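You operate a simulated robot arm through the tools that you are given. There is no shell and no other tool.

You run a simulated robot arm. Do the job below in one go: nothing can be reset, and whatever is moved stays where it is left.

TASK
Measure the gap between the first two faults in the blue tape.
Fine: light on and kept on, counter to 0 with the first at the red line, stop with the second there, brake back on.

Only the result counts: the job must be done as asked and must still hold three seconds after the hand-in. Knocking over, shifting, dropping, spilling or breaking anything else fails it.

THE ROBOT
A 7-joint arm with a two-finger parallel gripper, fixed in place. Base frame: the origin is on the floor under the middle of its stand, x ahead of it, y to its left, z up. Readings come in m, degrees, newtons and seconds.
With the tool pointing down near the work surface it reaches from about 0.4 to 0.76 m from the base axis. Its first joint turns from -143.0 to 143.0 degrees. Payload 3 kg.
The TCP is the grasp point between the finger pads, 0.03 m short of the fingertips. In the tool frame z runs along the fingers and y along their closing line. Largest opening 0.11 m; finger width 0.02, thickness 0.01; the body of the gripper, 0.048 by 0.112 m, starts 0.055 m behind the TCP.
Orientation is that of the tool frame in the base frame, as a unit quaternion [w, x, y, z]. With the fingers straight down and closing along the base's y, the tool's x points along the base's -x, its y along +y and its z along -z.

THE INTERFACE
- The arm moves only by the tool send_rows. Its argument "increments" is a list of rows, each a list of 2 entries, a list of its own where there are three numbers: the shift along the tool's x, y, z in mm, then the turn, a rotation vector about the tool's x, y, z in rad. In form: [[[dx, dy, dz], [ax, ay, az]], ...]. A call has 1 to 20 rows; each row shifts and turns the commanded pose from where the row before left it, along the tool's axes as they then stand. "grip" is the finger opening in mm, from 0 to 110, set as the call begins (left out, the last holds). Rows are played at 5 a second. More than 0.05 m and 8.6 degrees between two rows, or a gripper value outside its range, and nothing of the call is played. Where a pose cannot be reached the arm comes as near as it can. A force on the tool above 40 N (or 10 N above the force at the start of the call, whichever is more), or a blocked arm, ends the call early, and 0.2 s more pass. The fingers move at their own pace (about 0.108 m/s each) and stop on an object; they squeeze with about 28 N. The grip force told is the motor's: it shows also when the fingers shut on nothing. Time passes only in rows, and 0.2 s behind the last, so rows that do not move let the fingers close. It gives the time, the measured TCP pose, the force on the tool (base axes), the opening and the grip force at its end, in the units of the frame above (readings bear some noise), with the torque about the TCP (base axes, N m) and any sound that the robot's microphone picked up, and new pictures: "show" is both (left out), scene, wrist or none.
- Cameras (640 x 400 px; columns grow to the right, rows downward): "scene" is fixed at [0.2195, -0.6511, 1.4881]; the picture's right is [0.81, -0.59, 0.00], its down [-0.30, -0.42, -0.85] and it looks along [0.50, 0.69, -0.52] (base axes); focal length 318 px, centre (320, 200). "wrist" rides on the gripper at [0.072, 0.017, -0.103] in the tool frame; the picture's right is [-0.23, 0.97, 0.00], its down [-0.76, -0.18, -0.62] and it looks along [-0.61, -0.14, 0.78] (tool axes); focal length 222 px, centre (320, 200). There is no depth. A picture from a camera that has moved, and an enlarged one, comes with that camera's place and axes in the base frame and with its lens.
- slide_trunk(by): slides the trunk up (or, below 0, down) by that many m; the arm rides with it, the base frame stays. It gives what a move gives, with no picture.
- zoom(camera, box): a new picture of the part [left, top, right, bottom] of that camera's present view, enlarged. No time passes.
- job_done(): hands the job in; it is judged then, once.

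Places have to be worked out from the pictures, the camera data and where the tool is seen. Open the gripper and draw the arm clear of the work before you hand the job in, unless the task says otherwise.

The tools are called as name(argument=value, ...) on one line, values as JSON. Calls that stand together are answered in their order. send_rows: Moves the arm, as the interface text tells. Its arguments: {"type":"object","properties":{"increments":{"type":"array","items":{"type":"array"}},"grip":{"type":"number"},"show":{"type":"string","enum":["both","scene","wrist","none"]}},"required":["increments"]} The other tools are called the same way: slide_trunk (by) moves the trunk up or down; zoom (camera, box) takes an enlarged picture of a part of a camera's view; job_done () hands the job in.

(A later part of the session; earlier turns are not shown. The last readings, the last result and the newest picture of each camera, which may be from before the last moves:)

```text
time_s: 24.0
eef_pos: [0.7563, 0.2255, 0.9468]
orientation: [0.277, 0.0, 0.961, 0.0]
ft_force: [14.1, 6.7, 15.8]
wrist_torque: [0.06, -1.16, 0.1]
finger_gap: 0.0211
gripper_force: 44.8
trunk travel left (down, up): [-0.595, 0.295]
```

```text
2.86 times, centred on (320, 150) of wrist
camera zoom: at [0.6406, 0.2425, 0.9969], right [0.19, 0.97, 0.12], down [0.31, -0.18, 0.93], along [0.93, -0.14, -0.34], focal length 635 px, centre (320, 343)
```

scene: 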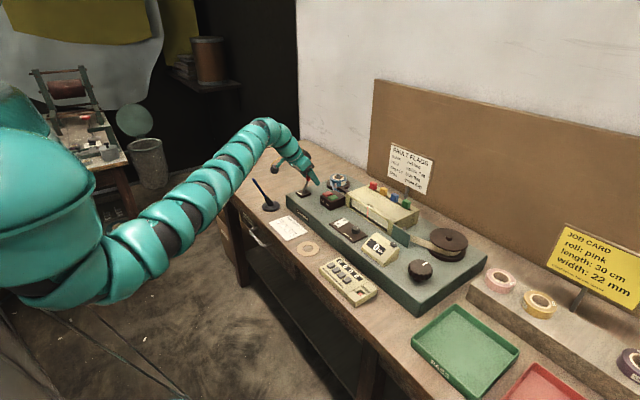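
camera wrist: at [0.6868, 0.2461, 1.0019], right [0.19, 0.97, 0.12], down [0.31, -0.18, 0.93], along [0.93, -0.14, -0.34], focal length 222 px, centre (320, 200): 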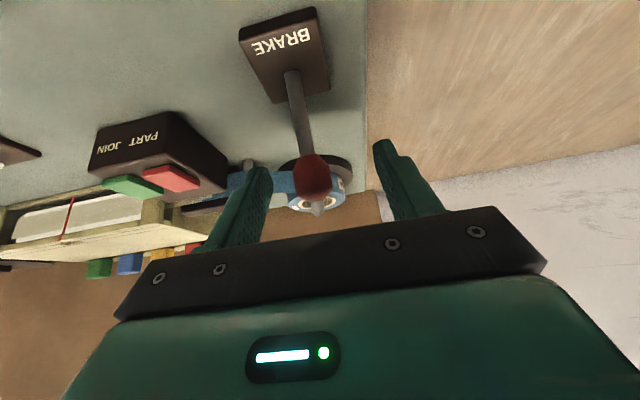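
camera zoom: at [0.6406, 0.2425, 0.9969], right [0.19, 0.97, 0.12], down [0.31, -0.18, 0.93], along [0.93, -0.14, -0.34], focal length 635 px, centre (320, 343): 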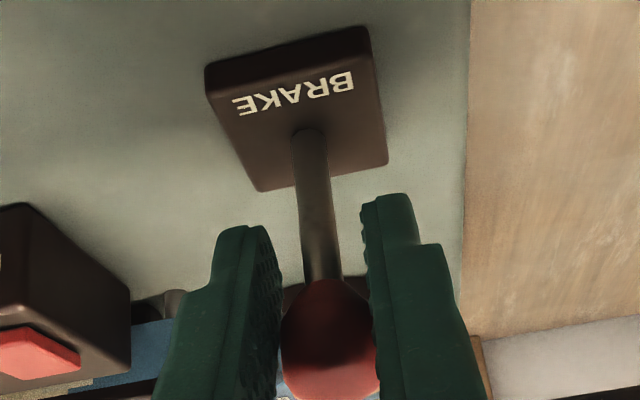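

The ball slipped about 15 mm in the grip, so the lever is only slightly past vertical. I'll open the fingers and see where the lever rests.

send_rows(increments=[[[0, 0, 0], [0, 0, 0]], [[0, 0, 0], [0, 0, 0]], [[0, 0, 0], [0, 0, 0]]], grip=60, show="none")

zoom(camera="scene", box=[270, 150, 350, 210])

zoom(camera="wrist", box=[220, 80, 420, 220])

```text
time_s: 24.8
eef_pos: [0.7569, 0.2228, 0.9464]
orientation: [0.275, 0.001, 0.961, -0.001]
ft_force: [0.6, 0.0, 0.1]
wrist_torque: [-0.02, -0.01, 0.01]
finger_gap: 0.0599
gripper_force: 0.2
trunk travel left (down, up): [-0.595, 0.295]
```

```text
6.67 times, centred on (310, 180) of scene
camera zoom: at [0.2195, -0.6511, 1.4881], right [0.81, -0.59, 0.0], down [-0.3, -0.42, -0.85], along [0.5, 0.69, -0.52], focal length 2121 px, centre (387, 333)
```

zoom: 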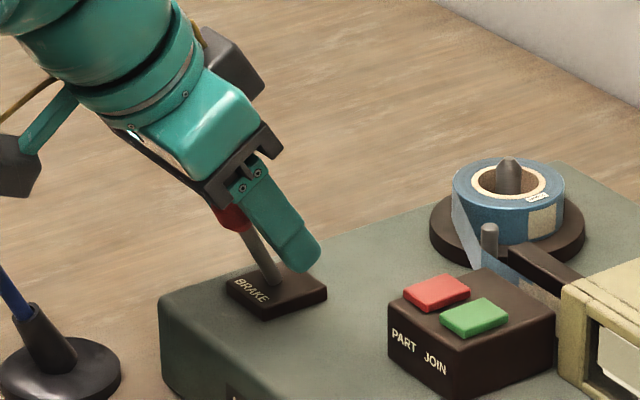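

```text
2.86 times, centred on (320, 150) of wrist
camera zoom: at [0.6412, 0.2413, 0.996], right [0.19, 0.97, 0.12], down [0.32, -0.18, 0.93], along [0.93, -0.14, -0.34], focal length 635 px, centre (320, 343)
```

zoom: 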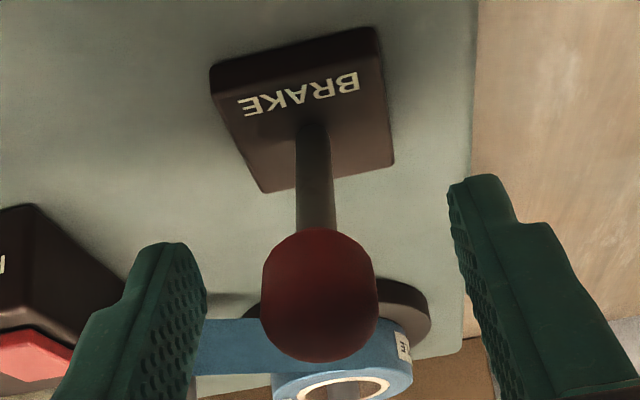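

On release the lever snapped over to the near side, so the brake should be off. I'll lift clear vertically and travel across to a safe spot near the reel knob.

send_rows(increments=[[[-10.6, 0, -17], [0, 0, 0]], [[-10.6, 0, -17], [0, 0, 0]], [[-10.6, 0, -17], [0, 0, 0]], [[-10.6, 0, -17], [0, 0, 0]], [[2.16, -34.2, -3.7], [0, 0, 0]], [[2.16, -34.2, -3.7], [0, 0, 0]], [[2.16, -34.2, -3.7], [0, 0, 0]], [[2.16, -34.2, -3.7], [0, 0, 0]], [[2.16, -34.2, -3.7], [0, 0, 0]], [[2.16, -34.2, -3.7], [0, 0, 0]], [[2.16, -34.2, -3.7], [0, 0, 0]], [[2.16, -34.2, -3.7], [0, 0, 0]], [[2.16, -34.2, -3.7], [0, 0, 0]], [[2.16, -34.2, -3.7], [0, 0, 0]], [[2.16, -34.2, -3.7], [0, 0, 0]], [[2.16, -34.2, -3.7], [0, 0, 0]], [[2.16, -34.2, -3.7], [0, 0, 0]], [[2.16, -34.2, -3.7], [0, 0, 0]], [[2.16, -34.2, -3.7], [0, 0, 0]], [[0, 0, 0], [0, 0, 0]]], grip=60, show="both")

zoom(camera="scene", box=[280, 160, 420, 250])

```text
time_s: 29.0
eef_pos: [0.71, -0.2787, 1.0088]
orientation: [0.28, 0.0, 0.96, -0.003]
ft_force: [0.2, -0.3, -0.3]
wrist_torque: [0.02, 0.01, -0.03]
finger_gap: 0.0598
gripper_force: 0.0
out of reach, approached as far as the arm can: row 15, 16, 17, 18, 19
trunk travel left (down, up): [-0.595, 0.295]
camera wrist: at [0.5944, -0.2601, 1.0577], right [0.19, 0.97, 0.12], down [0.31, -0.17, 0.93], along [0.93, -0.15, -0.34], focal length 222 px, centre (320, 200)
```

scene: 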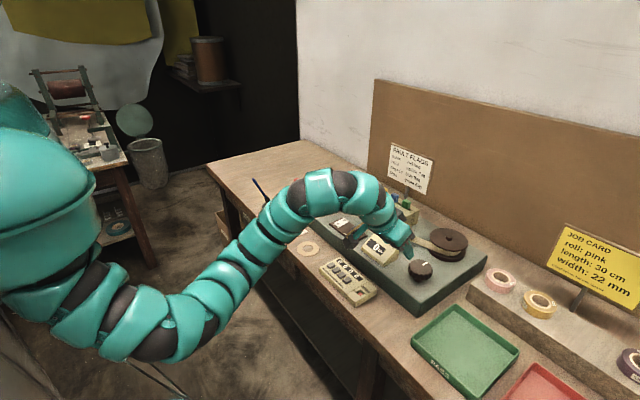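
wrist: 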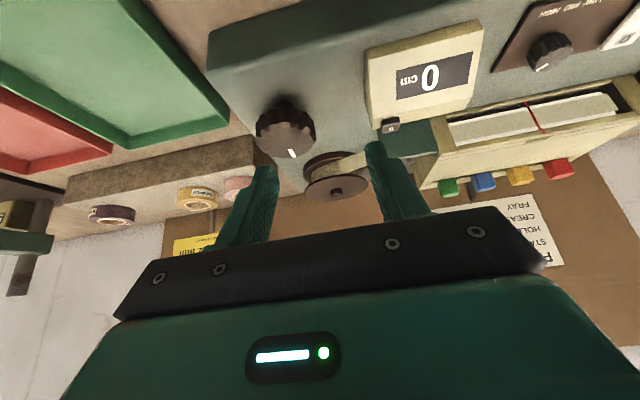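

```text
4.44 times, centred on (350, 205) of scene
camera zoom: at [0.2195, -0.6511, 1.4881], right [0.81, -0.59, 0.0], down [-0.3, -0.42, -0.85], along [0.5, 0.69, -0.52], focal length 1414 px, centre (187, 178)
```

zoom: 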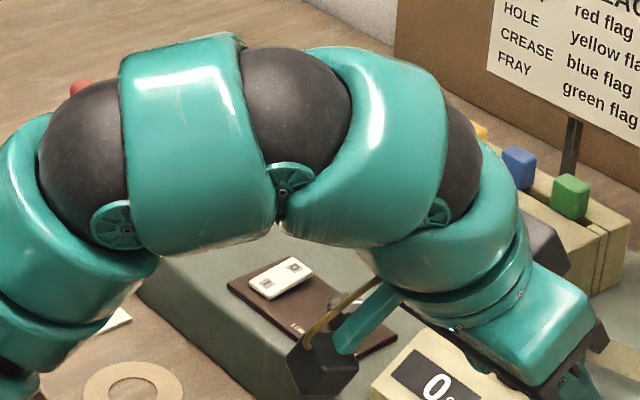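

The arm is at (0.71, -0.279, 1.009) near the knob. From here the wrist camera sees the counter, the lit window with the red line, and the knob. I'll zoom in on all of these and on the brake.

zoom(camera="wrist", box=[200, 60, 420, 200])

zoom(camera="wrist", box=[430, 60, 640, 190])

zoom(camera="scene", box=[340, 180, 480, 300])

```text
2.86 times, centred on (310, 130) of wrist
camera zoom: at [0.5944, -0.2601, 1.0577], right [0.19, 0.97, 0.12], down [0.31, -0.17, 0.93], along [0.93, -0.15, -0.34], focal length 635 px, centre (349, 400)
```

zoom: 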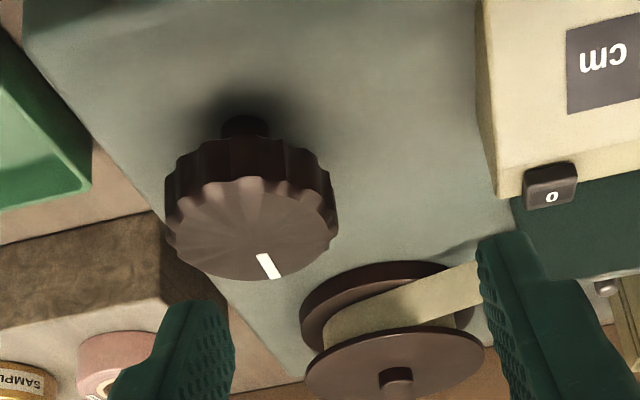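

```text
3.05 times, centred on (535, 125) of wrist
camera zoom: at [0.5944, -0.2601, 1.0577], right [0.19, 0.97, 0.12], down [0.31, -0.17, 0.93], along [0.93, -0.15, -0.34], focal length 677 px, centre (-335, 429)
```

zoom: 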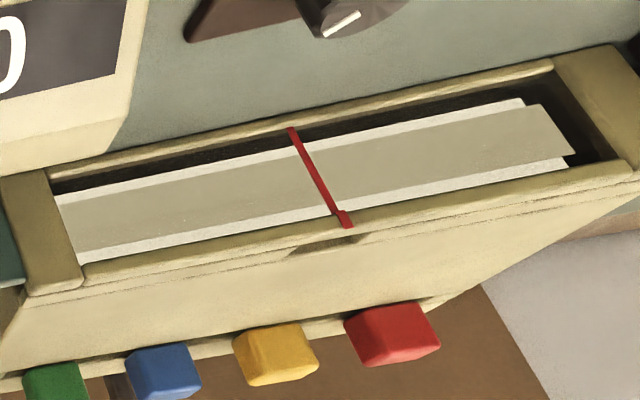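

```text
3.33 times, centred on (410, 240) of scene
camera zoom: at [0.2195, -0.6511, 1.4881], right [0.81, -0.59, 0.0], down [-0.3, -0.42, -0.85], along [0.5, 0.69, -0.52], focal length 1060 px, centre (20, 67)
```

zoom: 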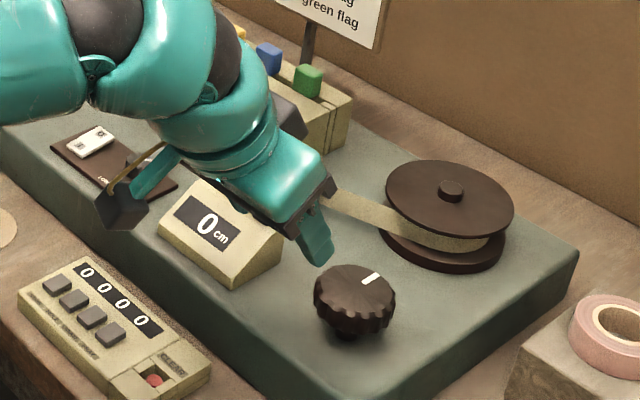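

The knob top centre comes out at about (0.778, -0.316, 0.922), with 61 mm diameter. The counter reads 0 cm and the window is still lit. I'll open wide, move over the knob at hover height and yaw the tool to line up with the arm's radial direction.

send_rows(increments=[[[-17.5, -12, 12.9], [0, 0, 0]], [[-17.5, -12, 12.9], [0, 0, 0]], [[-17.5, -12, 12.9], [0, 0, 0]], [[0, 0, 0], [0.0689, 0, 0.11]], [[0, 0, 0], [0.0689, 0, 0.11]], [[0, 0, 0], [0.0689, 0, 0.11]], [[0, 0, 0], [0, 0, 0]]], grip=95, show="both")

```text
time_s: 30.6
eef_pos: [0.7746, -0.3159, 1.0043]
orientation: [0.271, 0.187, 0.943, -0.054]
ft_force: [0.3, 0.7, -0.3]
wrist_torque: [0.0, 0.01, -0.03]
finger_gap: 0.095
gripper_force: 0.0
trunk travel left (down, up): [-0.595, 0.295]
camera wrist: at [0.6744, -0.2557, 1.0536], right [0.55, 0.83, 0.12], down [0.22, -0.28, 0.93], along [0.81, -0.49, -0.34], focal length 222 px, centre (320, 200)
```

scene: 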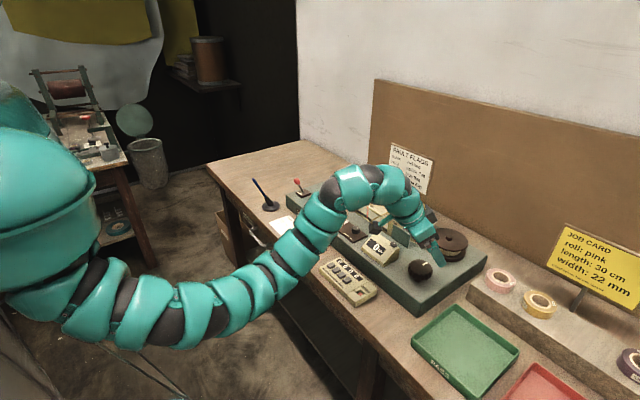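
wrist: 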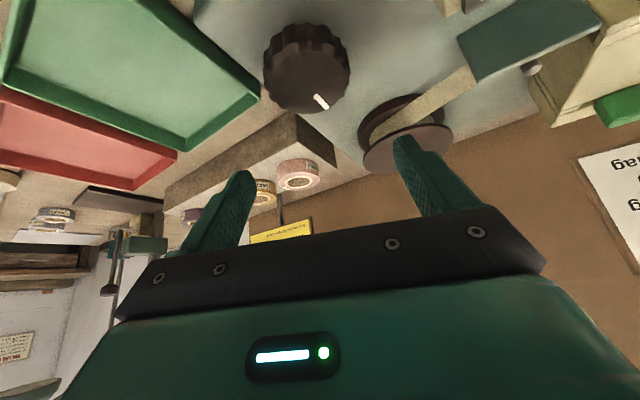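

The hover pose over the knob was reached without limits. Before descending I'll test how far the tool can yaw here, toward +25° and then back to -22°.

send_rows(increments=[[[0, 0, 0], [-0.0689, 0, -0.11]], [[0, 0, 0], [-0.0689, 0, -0.11]], [[0, 0, 0], [-0.0689, 0, -0.11]], [[0, 0, 0], [-0.0689, 0, -0.11]], [[0, 0, 0], [-0.0689, 0, -0.11]], [[0, 0, 0], [-0.0689, 0, -0.11]], [[0, 0, 0], [0, 0, 0]]], grip=95, show="both")

```text
time_s: 32.2
eef_pos: [0.7754, -0.3162, 1.0035]
orientation: [0.271, -0.187, 0.943, 0.054]
ft_force: [-0.1, 0.3, -0.2]
wrist_torque: [-0.02, 0.01, -0.01]
finger_gap: 0.095
gripper_force: 0.0
trunk travel left (down, up): [-0.595, 0.295]
camera wrist: at [0.6619, -0.3446, 1.0535], right [-0.19, 0.97, 0.12], down [0.36, -0.04, 0.93], along [0.91, 0.22, -0.34], focal length 222 px, centre (320, 200)
```

scene: 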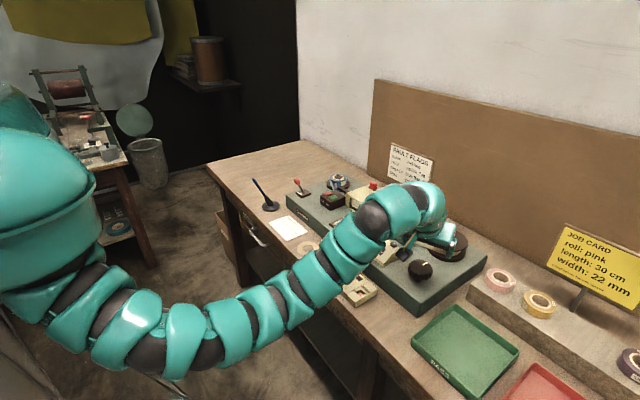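
wrist: 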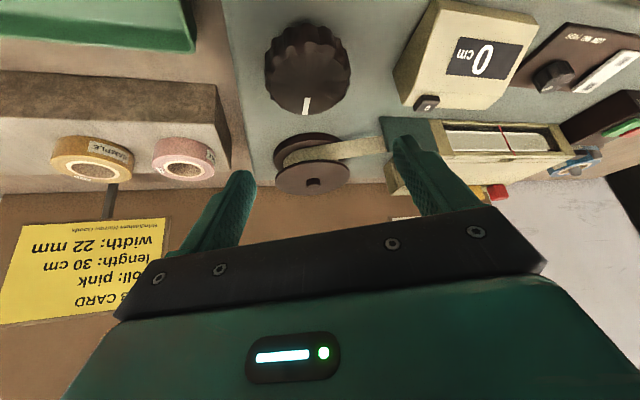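

A yaw of +22° is reachable, and from it the wrist camera sees knob, counter and window together. I'll test further positive yaw.

send_rows(increments=[[[0, 0, 0], [-0.0689, 0, -0.11]], [[0, 0, 0], [-0.0689, 0, -0.11]], [[0, 0, 0], [-0.0689, 0, -0.11]], [[0, 0, 0], [-0.0689, 0, -0.11]], [[0, 0, 0], [0, 0, 0]]], grip=95, show="wrist")

```text
time_s: 33.4
eef_pos: [0.7748, -0.3164, 1.0038]
orientation: [0.249, -0.422, 0.863, 0.122]
ft_force: [0.5, 0.6, -0.2]
wrist_torque: [0.02, 0.01, 0.0]
finger_gap: 0.0948
gripper_force: 0.0
trunk travel left (down, up): [-0.595, 0.295]
camera wrist: at [0.6909, -0.3966, 1.0533], right [-0.65, 0.75, 0.12], down [0.33, 0.14, 0.93], along [0.68, 0.65, -0.34], focal length 222 px, centre (320, 200)
```

wrist: 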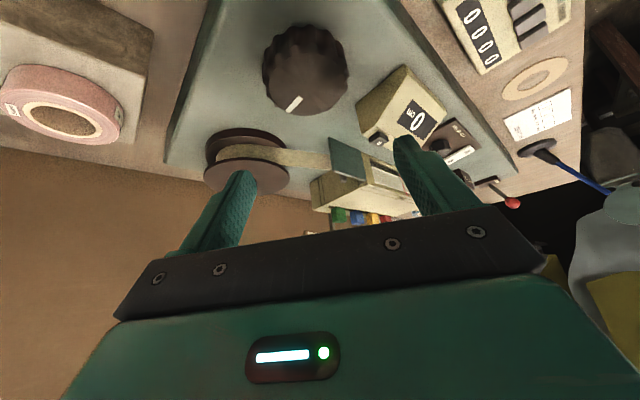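

Yaw up to +52° also works, so there is ample stroke. I'll go back to about +7° yaw, set the opening to 80 mm and lower partway to check alignment with the knob.

send_rows(increments=[[[0, 0, 0], [0.0689, 0, 0.11]], [[0, 0, 0], [0.0689, 0, 0.11]], [[0, 0, 0], [0.0689, 0, 0.11]], [[0, 0, 0], [0.0689, 0, 0.11]], [[0, 0, 0], [0.0689, 0, 0.11]], [[0, 0, 0], [0.0689, 0, 0.11]], [[9, 0, 14], [0, 0, 0]], [[9, 0, 14], [0, 0, 0]], [[8, 0, 13.5], [0, 0, 0]], [[0, 0, 0], [0, 0, 0]]], grip=80, show="both")

zoom(camera="wrist", box=[220, 80, 420, 220])

zoom(camera="scene", box=[380, 220, 470, 290])

```text
time_s: 35.6
eef_pos: [0.7743, -0.3166, 0.9557]
orientation: [0.276, -0.062, 0.959, 0.019]
ft_force: [-0.1, 0.5, 0.5]
wrist_torque: [0.0, 0.01, 0.0]
finger_gap: 0.0798
gripper_force: 0.1
trunk travel left (down, up): [-0.595, 0.295]
camera wrist: at [0.6581, -0.3137, 1.0055], right [0.07, 0.99, 0.12], down [0.33, -0.14, 0.93], along [0.94, -0.02, -0.34], focal length 222 px, centre (320, 200)
```

scene: 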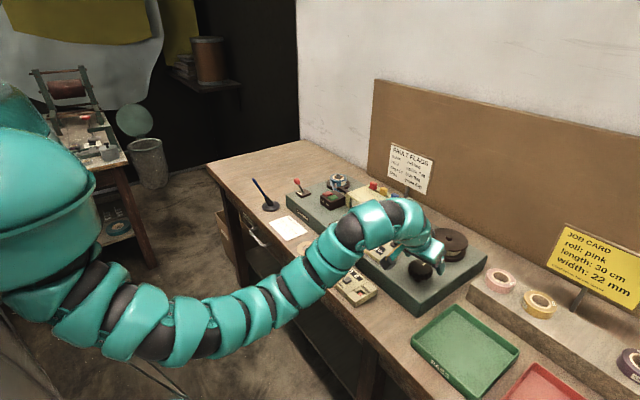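
wrist: 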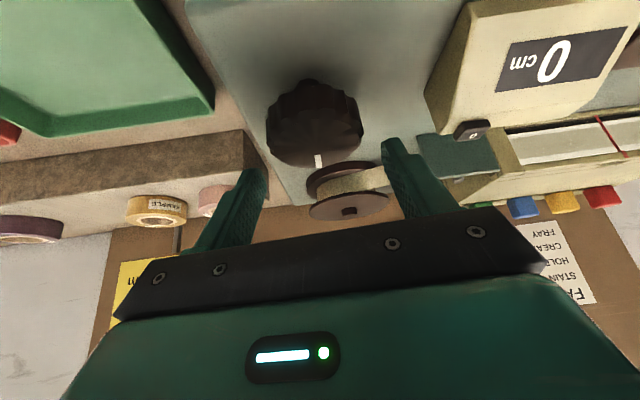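

```text
2.86 times, centred on (320, 150) of wrist
camera zoom: at [0.6581, -0.3137, 1.0055], right [0.07, 0.99, 0.12], down [0.33, -0.14, 0.93], along [0.94, -0.02, -0.34], focal length 635 px, centre (320, 343)
```

zoom: 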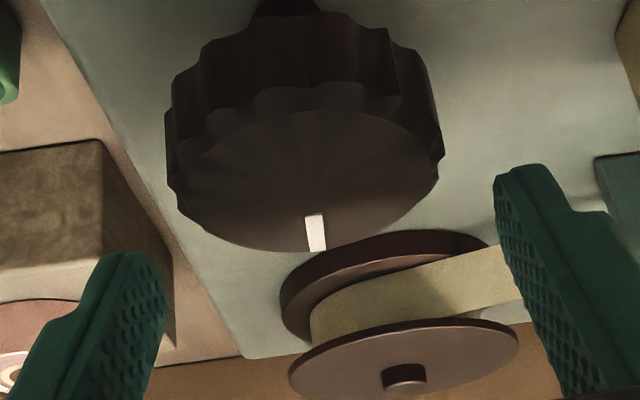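

```text
5.71 times, centred on (425, 255) of scene
camera zoom: at [0.2195, -0.6511, 1.4881], right [0.81, -0.59, 0.0], down [-0.3, -0.42, -0.85], along [0.5, 0.69, -0.52], focal length 1818 px, centre (-280, -114)
```

zoom: 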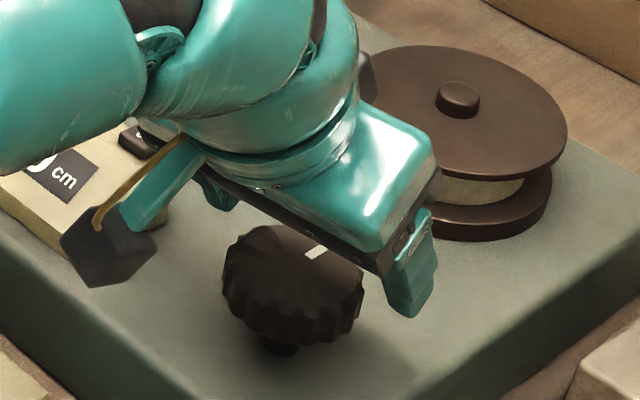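

The knob centre at (0.7785, -0.3155) is within 1 mm of the finger midline. I'll lower the open fingers around it to z≈0.916, leaving margin to the deck at about 0.875.

send_rows(increments=[[[6.7, 0.2, 11.4], [0, 0, 0]], [[6.7, 0.2, 11.4], [0, 0, 0]], [[6.6, 0.2, 11.5], [0, 0, 0]], [[0, 0, 0], [0, 0, 0]]], grip=80, show="wrist")

zoom(camera="scene", box=[380, 220, 470, 290])

zoom(camera="wrist", box=[220, 80, 420, 220])

```text
time_s: 36.6
eef_pos: [0.7754, -0.3156, 0.9155]
orientation: [0.277, -0.062, 0.959, 0.018]
ft_force: [0.1, 0.4, 0.2]
wrist_torque: [0.02, -0.05, -0.02]
finger_gap: 0.0799
gripper_force: 0.1
trunk travel left (down, up): [-0.595, 0.295]
camera wrist: at [0.6589, -0.3132, 0.9649], right [0.07, 0.99, 0.12], down [0.33, -0.14, 0.93], along [0.94, -0.02, -0.34], focal length 222 px, centre (320, 200)
```

wrist: 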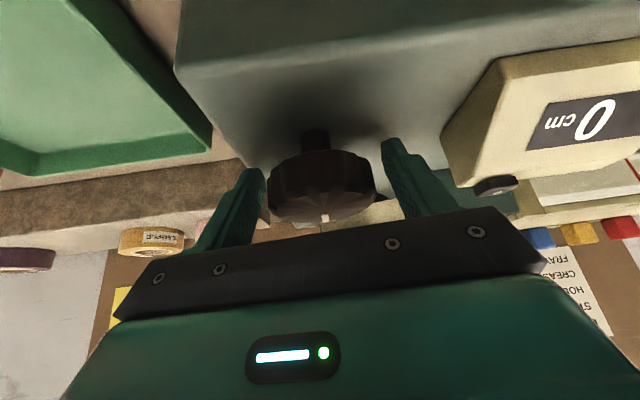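

```text
5.71 times, centred on (425, 255) of scene
camera zoom: at [0.2195, -0.6511, 1.4881], right [0.81, -0.59, 0.0], down [-0.3, -0.42, -0.85], along [0.5, 0.69, -0.52], focal length 1818 px, centre (-280, -114)
```

zoom: 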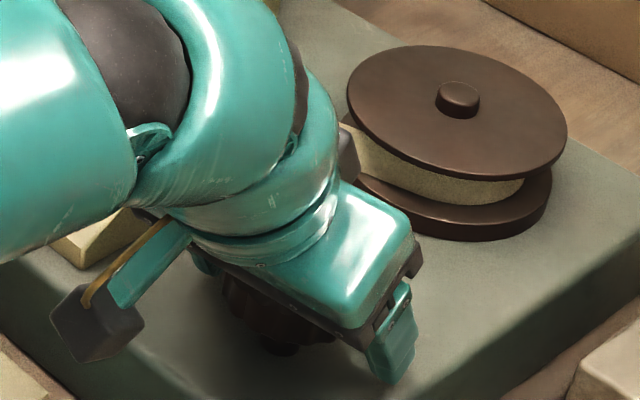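

```text
2.86 times, centred on (320, 150) of wrist
camera zoom: at [0.6589, -0.3132, 0.9649], right [0.07, 0.99, 0.12], down [0.33, -0.14, 0.93], along [0.94, -0.02, -0.34], focal length 635 px, centre (320, 343)
```

zoom: 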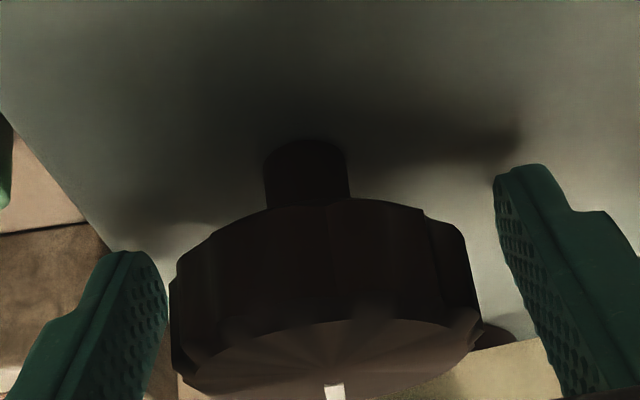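

The fingers straddle the knob with about 9 mm clearance each side. I'll close on it now.

send_rows(increments=[[[0, 0, 0], [0, 0, 0]], [[0, 0, 0], [0, 0, 0]], [[0, 0, 0], [0, 0, 0]]], grip=45, show="none")

zoom(camera="wrist", box=[220, 80, 420, 220])

zoom(camera="wrist", box=[430, 60, 640, 200])

```text
time_s: 37.4
eef_pos: [0.7765, -0.3156, 0.914]
orientation: [0.276, -0.062, 0.959, 0.018]
ft_force: [-0.9, 3.8, -2.9]
wrist_torque: [0.46, -0.61, 0.0]
finger_gap: 0.0574
gripper_force: 45.2
trunk travel left (down, up): [-0.595, 0.295]
```

```text
2.86 times, centred on (320, 150) of wrist
camera zoom: at [0.659, -0.3125, 0.9648], right [0.06, 0.99, 0.12], down [0.34, -0.14, 0.93], along [0.94, -0.02, -0.34], focal length 635 px, centre (320, 343)
```

zoom: 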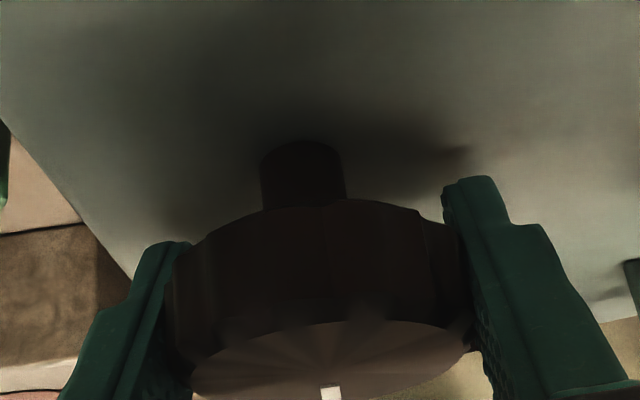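

```text
2.86 times, centred on (535, 130) of wrist
camera zoom: at [0.659, -0.3125, 0.9648], right [0.06, 0.99, 0.12], down [0.34, -0.14, 0.93], along [0.94, -0.02, -0.34], focal length 635 px, centre (-294, 400)
```

zoom: 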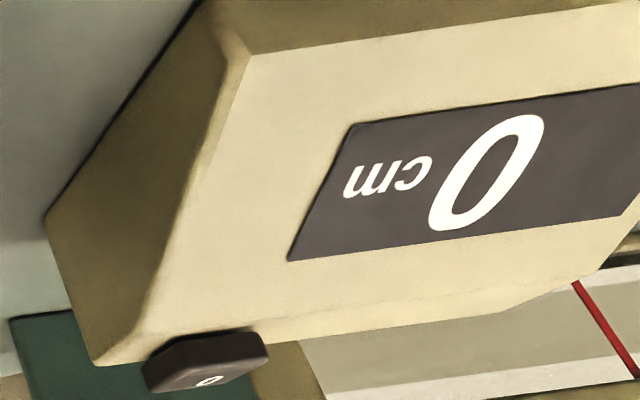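

The knob is held at 57 mm. I'll turn it counterclockwise (seen from above) by about 12° as a test and watch force and counter.

send_rows(increments=[[[0, -0.3, 0], [-0.053, 0, -0.0848]], [[0, -0.3, 0], [-0.053, 0, -0.0848]], [[0, 0, 0], [0, 0, 0]]], grip=45, show="wrist")

zoom(camera="wrist", box=[430, 60, 640, 200])

zoom(camera="scene", box=[280, 150, 400, 230])

```text
time_s: 38.2
eef_pos: [0.7766, -0.3141, 0.915]
orientation: [0.272, -0.159, 0.948, 0.046]
ft_force: [1.1, 9.0, -0.9]
wrist_torque: [-0.21, 0.59, -1.04]
finger_gap: 0.0578
gripper_force: 45.1
trunk travel left (down, up): [-0.595, 0.295]
camera wrist: at [0.6614, -0.3358, 0.9648], right [-0.14, 0.98, 0.12], down [0.36, -0.07, 0.93], along [0.92, 0.17, -0.34], focal length 222 px, centre (320, 200)
```

wrist: 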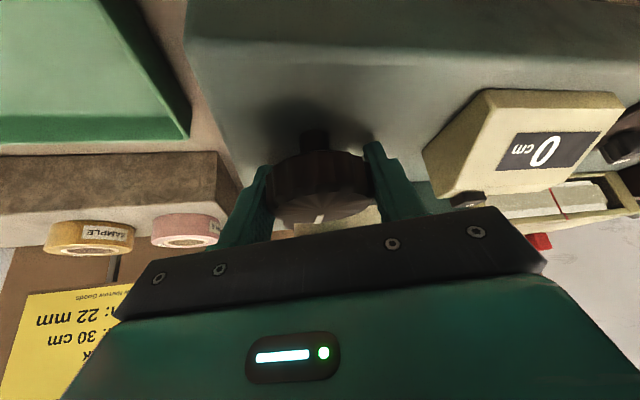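

```text
2.86 times, centred on (535, 130) of wrist
camera zoom: at [0.6614, -0.3358, 0.9648], right [-0.14, 0.98, 0.12], down [0.36, -0.07, 0.93], along [0.92, 0.17, -0.34], focal length 635 px, centre (-294, 400)
```

zoom: 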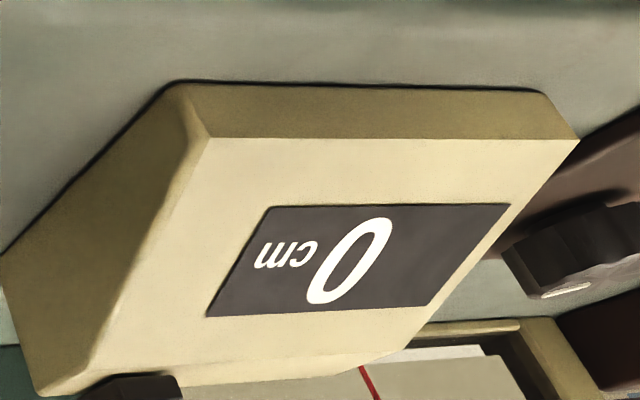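

```text
5.00 times, centred on (340, 190) of scene
camera zoom: at [0.2195, -0.6511, 1.4881], right [0.81, -0.59, 0.0], down [-0.3, -0.42, -0.85], along [0.5, 0.69, -0.52], focal length 1590 px, centre (220, 250)
```

zoom: 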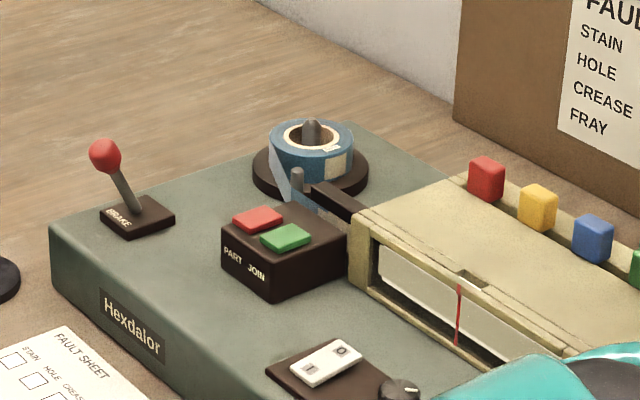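

The knob turned with the gripper against about 1 N·m, with the counter still at 0. The scene view shows the brake lever leaning toward me and the window's left half. I'll compare the roll with its earlier picture.

zoom(camera="scene", box=[310, 165, 360, 210])

zoom(camera="scene", box=[340, 190, 412, 235])

zoom(camera="wrist", box=[260, 140, 380, 220])

```text
8.89 times, centred on (335, 188) of scene
camera zoom: at [0.2195, -0.6511, 1.4881], right [0.81, -0.59, 0.0], down [-0.3, -0.42, -0.85], along [0.5, 0.69, -0.52], focal length 2828 px, centre (187, 311)
```

zoom: 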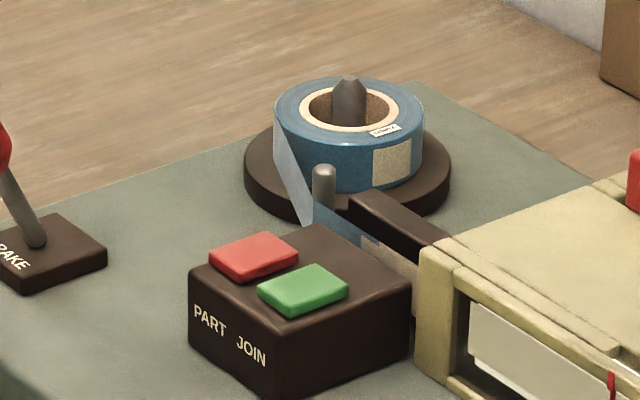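

```text
8.89 times, centred on (376, 212) of scene
camera zoom: at [0.2195, -0.6511, 1.4881], right [0.81, -0.59, 0.0], down [-0.3, -0.42, -0.85], along [0.5, 0.69, -0.52], focal length 2828 px, centre (-178, 89)
```

zoom: 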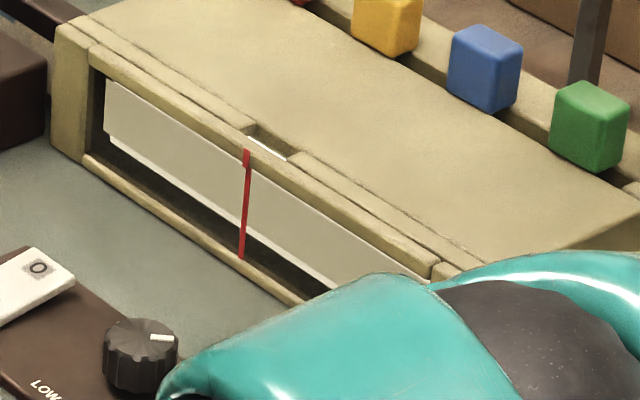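

```text
5.00 times, centred on (320, 180) of wrist
camera zoom: at [0.6614, -0.3358, 0.9648], right [-0.14, 0.98, 0.12], down [0.36, -0.07, 0.93], along [0.92, 0.17, -0.34], focal length 1111 px, centre (320, 300)
```

zoom: 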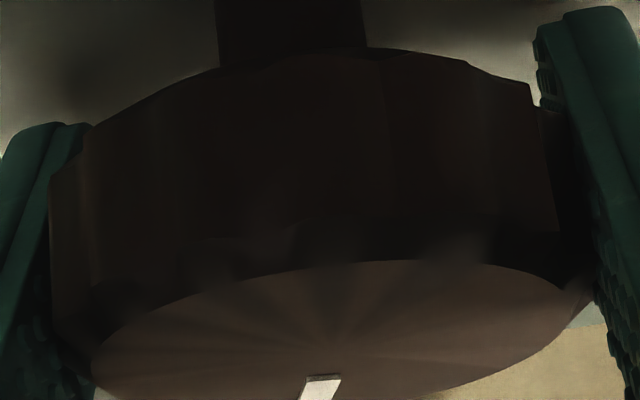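

The pointer shifted relative to the gripper and the torque is near the slip limit, so the knob hardly moved counterclockwise. I'll turn it the other way, clockwise, and compare.

send_rows(increments=[[[0, 0.3, 0], [0.053, 0, 0.0848]], [[0, 0.3, 0], [0.053, 0, 0.0848]], [[0, 0.3, 0], [0.053, 0, 0.0848]], [[0, 0.3, 0], [0.053, 0, 0.0848]]], grip=45, show="none")

zoom(camera="wrist", box=[260, 140, 380, 220])

zoom(camera="scene", box=[310, 165, 360, 210])

zoom(camera="wrist", box=[430, 60, 640, 200])

```text
time_s: 39.2
eef_pos: [0.7755, -0.3156, 0.9146]
orientation: [0.275, 0.034, 0.961, -0.01]
ft_force: [-3.4, 7.5, -4.6]
wrist_torque: [0.72, 0.64, 0.01]
finger_gap: 0.0577
gripper_force: 45.0
trunk travel left (down, up): [-0.595, 0.295]
```

```text
5.00 times, centred on (320, 180) of wrist
camera zoom: at [0.6621, -0.2891, 0.9647], right [0.26, 0.96, 0.12], down [0.3, -0.2, 0.93], along [0.92, -0.21, -0.34], focal length 1111 px, centre (320, 300)
```

zoom: 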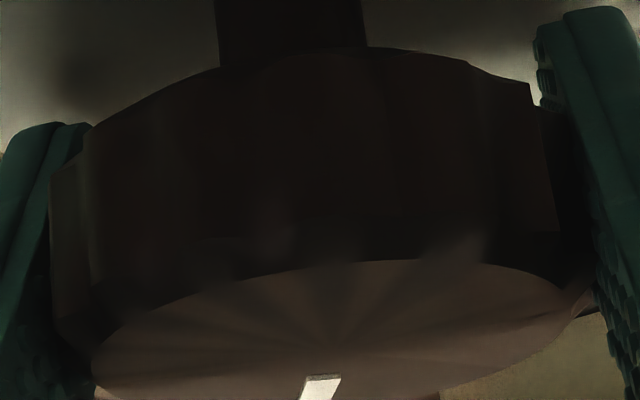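

```text
8.89 times, centred on (335, 188) of scene
camera zoom: at [0.2195, -0.6511, 1.4881], right [0.81, -0.59, 0.0], down [-0.3, -0.42, -0.85], along [0.5, 0.69, -0.52], focal length 2828 px, centre (187, 311)
```

zoom: 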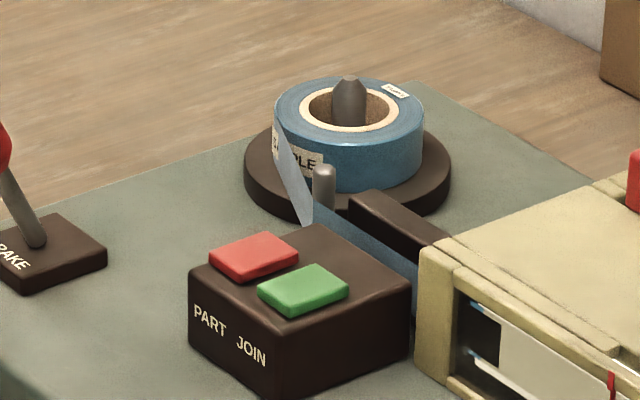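

```text
2.86 times, centred on (535, 130) of wrist
camera zoom: at [0.6621, -0.2891, 0.9647], right [0.26, 0.96, 0.12], down [0.3, -0.2, 0.93], along [0.92, -0.21, -0.34], focal length 635 px, centre (-294, 400)
```

zoom: 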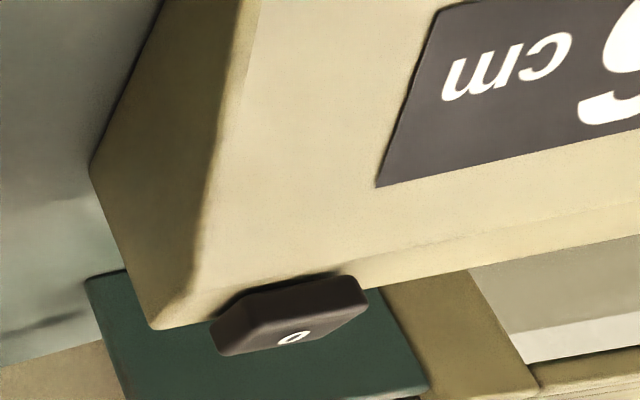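

Clockwise feeds the tape: the roll turned, blue tape has reached the window's edge, and the counter changed. I'll read the counter and window closely.

zoom(camera="wrist", box=[540, 40, 640, 140])

zoom(camera="scene", box=[345, 190, 400, 225])

zoom(camera="scene", box=[340, 190, 480, 290])

```text
4.00 times, centred on (590, 90) of wrist
camera zoom: at [0.6621, -0.2891, 0.9647], right [0.26, 0.96, 0.12], down [0.3, -0.2, 0.93], along [0.92, -0.21, -0.34], focal length 888 px, centre (-760, 640)
```

zoom: 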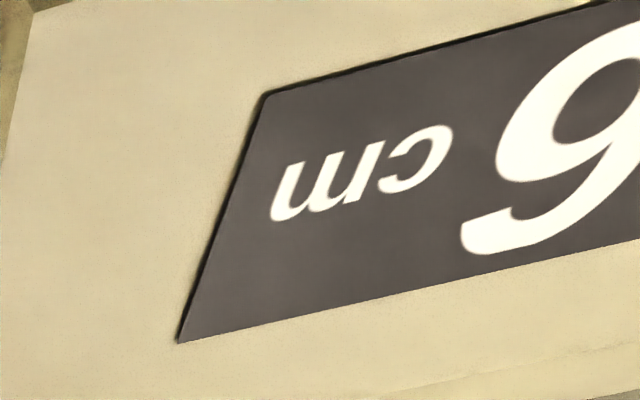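

```text
11.43 times, centred on (372, 208) of scene
camera zoom: at [0.2195, -0.6511, 1.4881], right [0.81, -0.59, 0.0], down [-0.3, -0.42, -0.85], along [0.5, 0.69, -0.52], focal length 3635 px, centre (-280, 114)
```

zoom: 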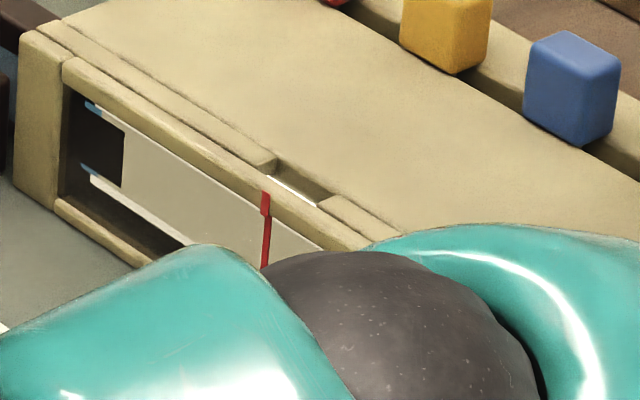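

```text
4.00 times, centred on (410, 240) of scene
camera zoom: at [0.2195, -0.6511, 1.4881], right [0.81, -0.59, 0.0], down [-0.3, -0.42, -0.85], along [0.5, 0.69, -0.52], focal length 1272 px, centre (-40, 40)
```

zoom: 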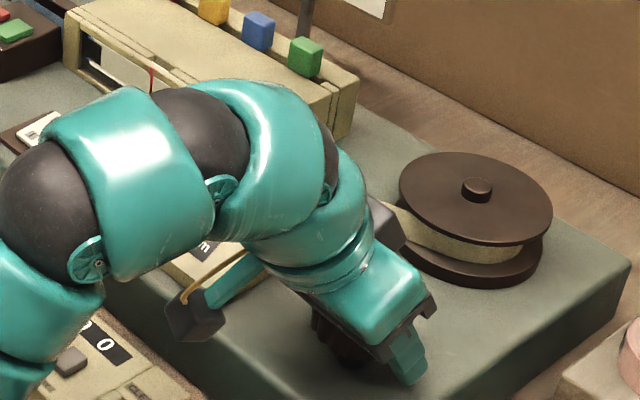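

The counter reads 6 cm after about 22° of clockwise turn, so the feed is roughly 2.6 mm per degree. A dark patch where blue joins the leader has entered the window. I'll release, swing back to about +50° yaw and look at the window from there.

send_rows(increments=[[[0, 0, 0], [0, 0, 0]], [[0, 0, 0], [0, 0, 0]], [[0, -0.4, 0], [-0.071, 0, -0.1137]], [[0, -0.4, 0], [-0.071, 0, -0.1137]], [[0, -0.4, 0], [-0.071, 0, -0.1137]], [[0, -0.4, 0], [-0.071, 0, -0.1137]], [[0, -0.4, 0], [-0.071, 0, -0.1137]], [[0, -0.4, 0], [-0.071, 0, -0.1137]], [[0, -0.4, 0], [-0.071, 0, -0.1137]], [[0, 0, 0], [0, 0, 0]]], grip=80, show="both")

zoom(camera="scene", box=[340, 185, 412, 230])

zoom(camera="wrist", box=[300, 60, 480, 200])

```text
time_s: 41.4
eef_pos: [0.777, -0.3175, 0.9148]
orientation: [0.251, -0.405, 0.872, 0.116]
ft_force: [0.3, -0.6, 0.2]
wrist_torque: [0.0, 0.01, 0.01]
finger_gap: 0.0801
gripper_force: 0.0
trunk travel left (down, up): [-0.595, 0.295]
camera wrist: at [0.6901, -0.3947, 0.9651], right [-0.62, 0.78, 0.12], down [0.34, 0.13, 0.93], along [0.71, 0.62, -0.34], focal length 222 px, centre (320, 200)
```

scene: 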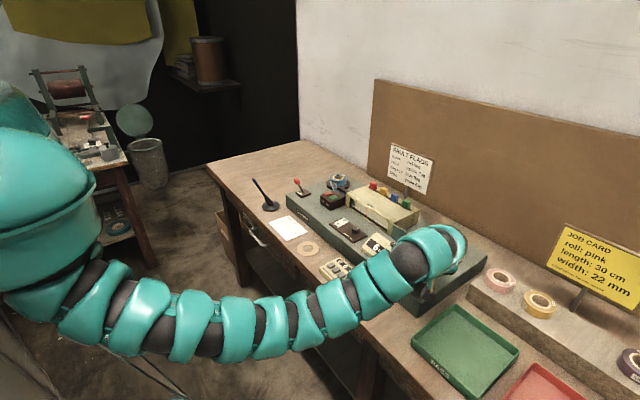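
wrist: 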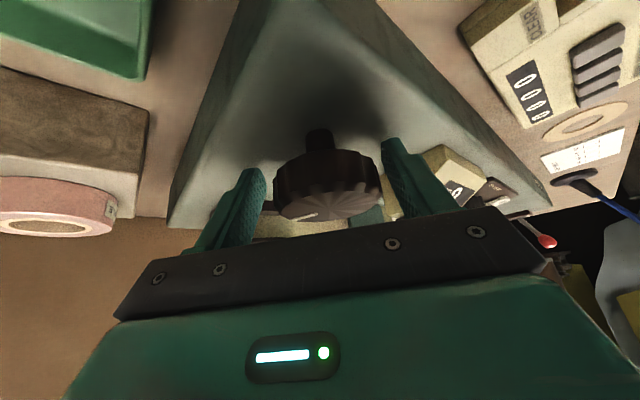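

```text
8.89 times, centred on (376, 208) of scene
camera zoom: at [0.2195, -0.6511, 1.4881], right [0.81, -0.59, 0.0], down [-0.3, -0.42, -0.85], along [0.5, 0.69, -0.52], focal length 2828 px, centre (-178, 133)
```

zoom: 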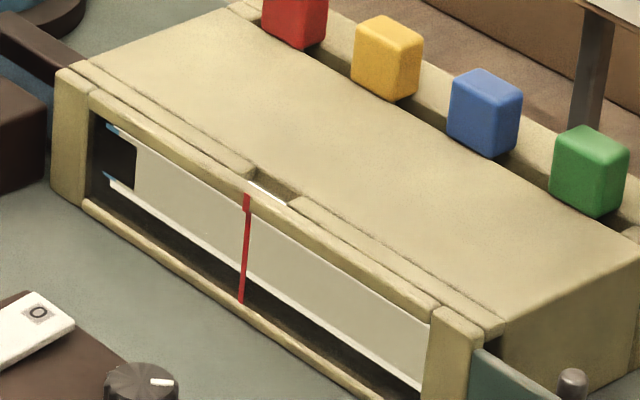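

```text
2.86 times, centred on (390, 130) of wrist
camera zoom: at [0.6901, -0.3947, 0.9651], right [-0.62, 0.78, 0.12], down [0.34, 0.13, 0.93], along [0.71, 0.62, -0.34], focal length 635 px, centre (120, 400)
```

zoom: 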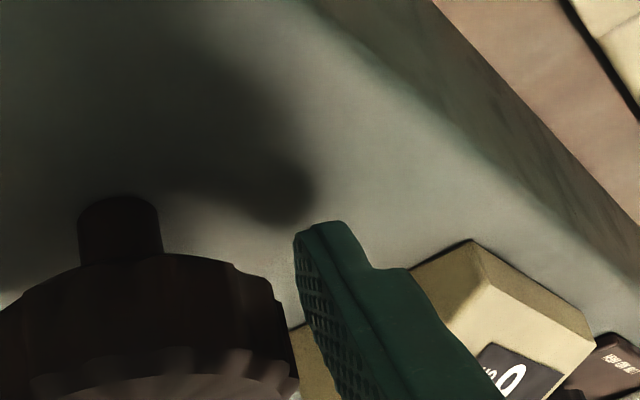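

From this pose the scene camera has a clear view of the whole window. I'll zoom tightly on the dark patch and the counter.

zoom(camera="scene", box=[346, 194, 376, 214])

zoom(camera="scene", box=[355, 228, 405, 260])

zoom(camera="scene", box=[322, 180, 362, 208])

```text
16.00 times, centred on (361, 204) of scene
camera zoom: at [0.2195, -0.6511, 1.4881], right [0.81, -0.59, 0.0], down [-0.3, -0.42, -0.85], along [0.5, 0.69, -0.52], focal length 5090 px, centre (-336, 136)
```

zoom: 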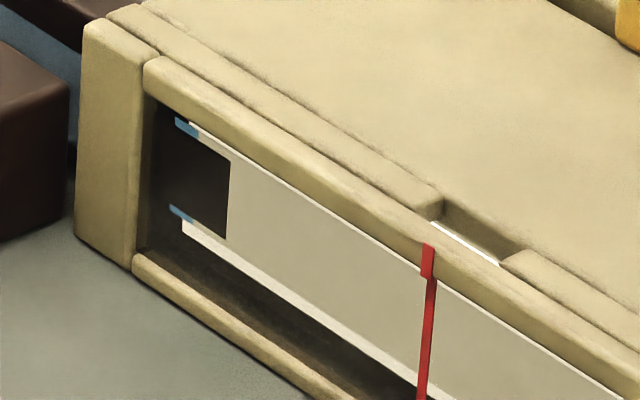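

```text
12.50 times, centred on (380, 244) of scene
camera zoom: at [0.2195, -0.6511, 1.4881], right [0.81, -0.59, 0.0], down [-0.3, -0.42, -0.85], along [0.5, 0.69, -0.52], focal length 3976 px, centre (-430, -350)
```

zoom: 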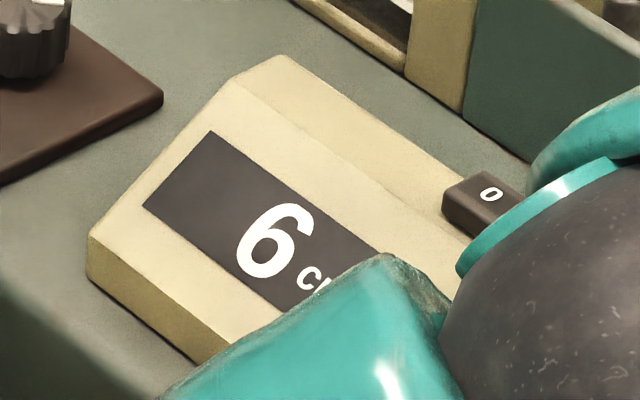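

```text
14.29 times, centred on (342, 194) of scene
camera zoom: at [0.2195, -0.6511, 1.4881], right [0.81, -0.59, 0.0], down [-0.3, -0.42, -0.85], along [0.5, 0.69, -0.52], focal length 4544 px, centre (6, 286)
```

zoom: 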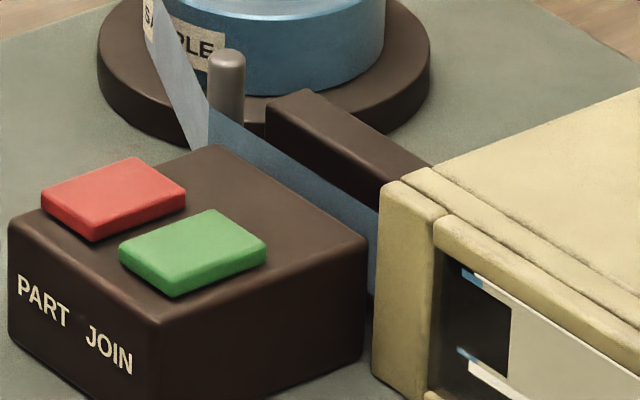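

The counter reads exactly 6 cm. The black rectangle sits at the junction of leader and blue tape, so it looks like a splice rather than a listed fault. I'll regrip and turn clockwise about 23°.

send_rows(increments=[[[0, 0, 0], [0, 0, 0]], [[0, 0, 0], [0, 0, 0]], [[0, 0, 0], [0, 0, 0]], [[0, 0.3, 0], [0.053, 0, 0.0848]], [[0, 0.3, 0], [0.053, 0, 0.0848]], [[0, 0.3, 0], [0.053, 0, 0.0848]], [[0, 0.3, 0], [0.053, 0, 0.0848]]], grip=45, show="none")

zoom(camera="scene", box=[340, 190, 412, 235])

zoom(camera="scene", box=[346, 194, 376, 214])

zoom(camera="scene", box=[355, 228, 405, 260])

```text
time_s: 43.0
eef_pos: [0.7752, -0.3149, 0.9147]
orientation: [0.269, -0.222, 0.935, 0.064]
ft_force: [-23.8, 16.5, -14.5]
wrist_torque: [0.08, 0.04, 0.02]
finger_gap: 0.0573
gripper_force: 45.5
trunk travel left (down, up): [-0.595, 0.295]
```

```text
8.89 times, centred on (376, 212) of scene
camera zoom: at [0.2195, -0.6511, 1.4881], right [0.81, -0.59, 0.0], down [-0.3, -0.42, -0.85], along [0.5, 0.69, -0.52], focal length 2828 px, centre (-178, 89)
```

zoom: 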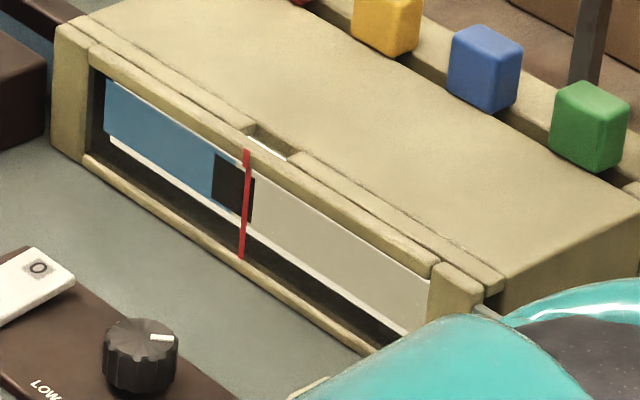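

```text
16.00 times, centred on (361, 204) of scene
camera zoom: at [0.2195, -0.6511, 1.4881], right [0.81, -0.59, 0.0], down [-0.3, -0.42, -0.85], along [0.5, 0.69, -0.52], focal length 5090 px, centre (-336, 136)
```

zoom: 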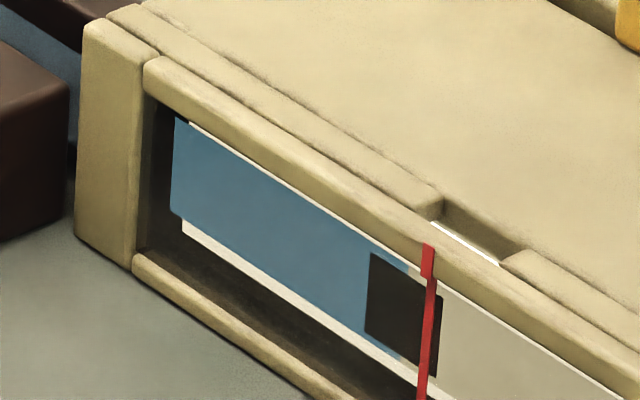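

```text
12.50 times, centred on (380, 244) of scene
camera zoom: at [0.2195, -0.6511, 1.4881], right [0.81, -0.59, 0.0], down [-0.3, -0.42, -0.85], along [0.5, 0.69, -0.52], focal length 3976 px, centre (-430, -350)
```

zoom: 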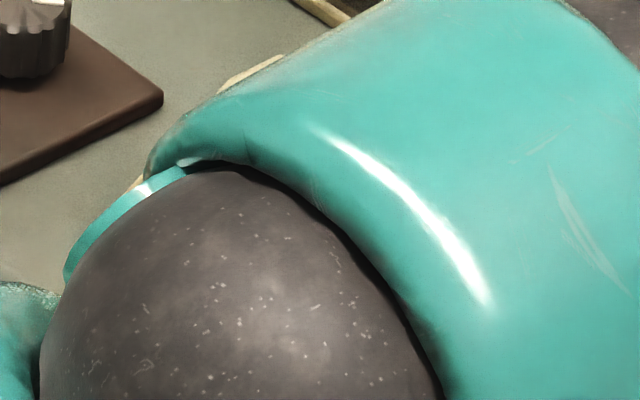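

The view is excellent: the black splice is at the red line and blue tape follows with no fault in the visible 9 cm. A lateral force of about 30 N has built up, so I'll relieve it by shifting about 2 mm, then turn another 17°.

send_rows(increments=[[[0, 1.5, 0.5], [0, 0, 0]], [[0, 0.3, 0], [0.053, 0, 0.0848]], [[0, 0.3, 0], [0.053, 0, 0.0848]], [[0, 0.3, 0], [0.053, 0, 0.0848]]], grip=45, show="none")

zoom(camera="scene", box=[340, 190, 412, 235])

zoom(camera="scene", box=[346, 194, 376, 214])

```text
time_s: 44.0
eef_pos: [0.7755, -0.3144, 0.9148]
orientation: [0.275, -0.079, 0.958, 0.023]
ft_force: [-9.4, 5.8, -8.0]
wrist_torque: [-0.22, -1.02, -0.03]
finger_gap: 0.0572
gripper_force: 45.0
trunk travel left (down, up): [-0.595, 0.295]
```

```text
8.89 times, centred on (376, 212) of scene
camera zoom: at [0.2195, -0.6511, 1.4881], right [0.81, -0.59, 0.0], down [-0.3, -0.42, -0.85], along [0.5, 0.69, -0.52], focal length 2828 px, centre (-178, 89)
```

zoom: 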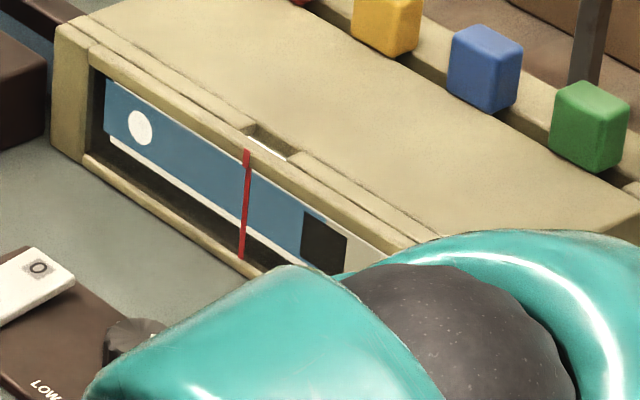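

```text
16.00 times, centred on (361, 204) of scene
camera zoom: at [0.2195, -0.6511, 1.4881], right [0.81, -0.59, 0.0], down [-0.3, -0.42, -0.85], along [0.5, 0.69, -0.52], focal length 5090 px, centre (-336, 136)
```

zoom: 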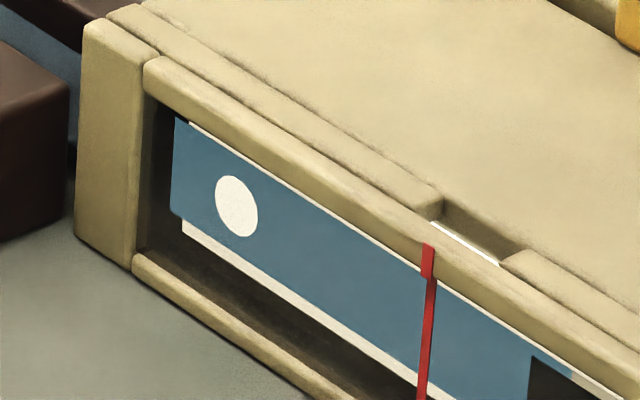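

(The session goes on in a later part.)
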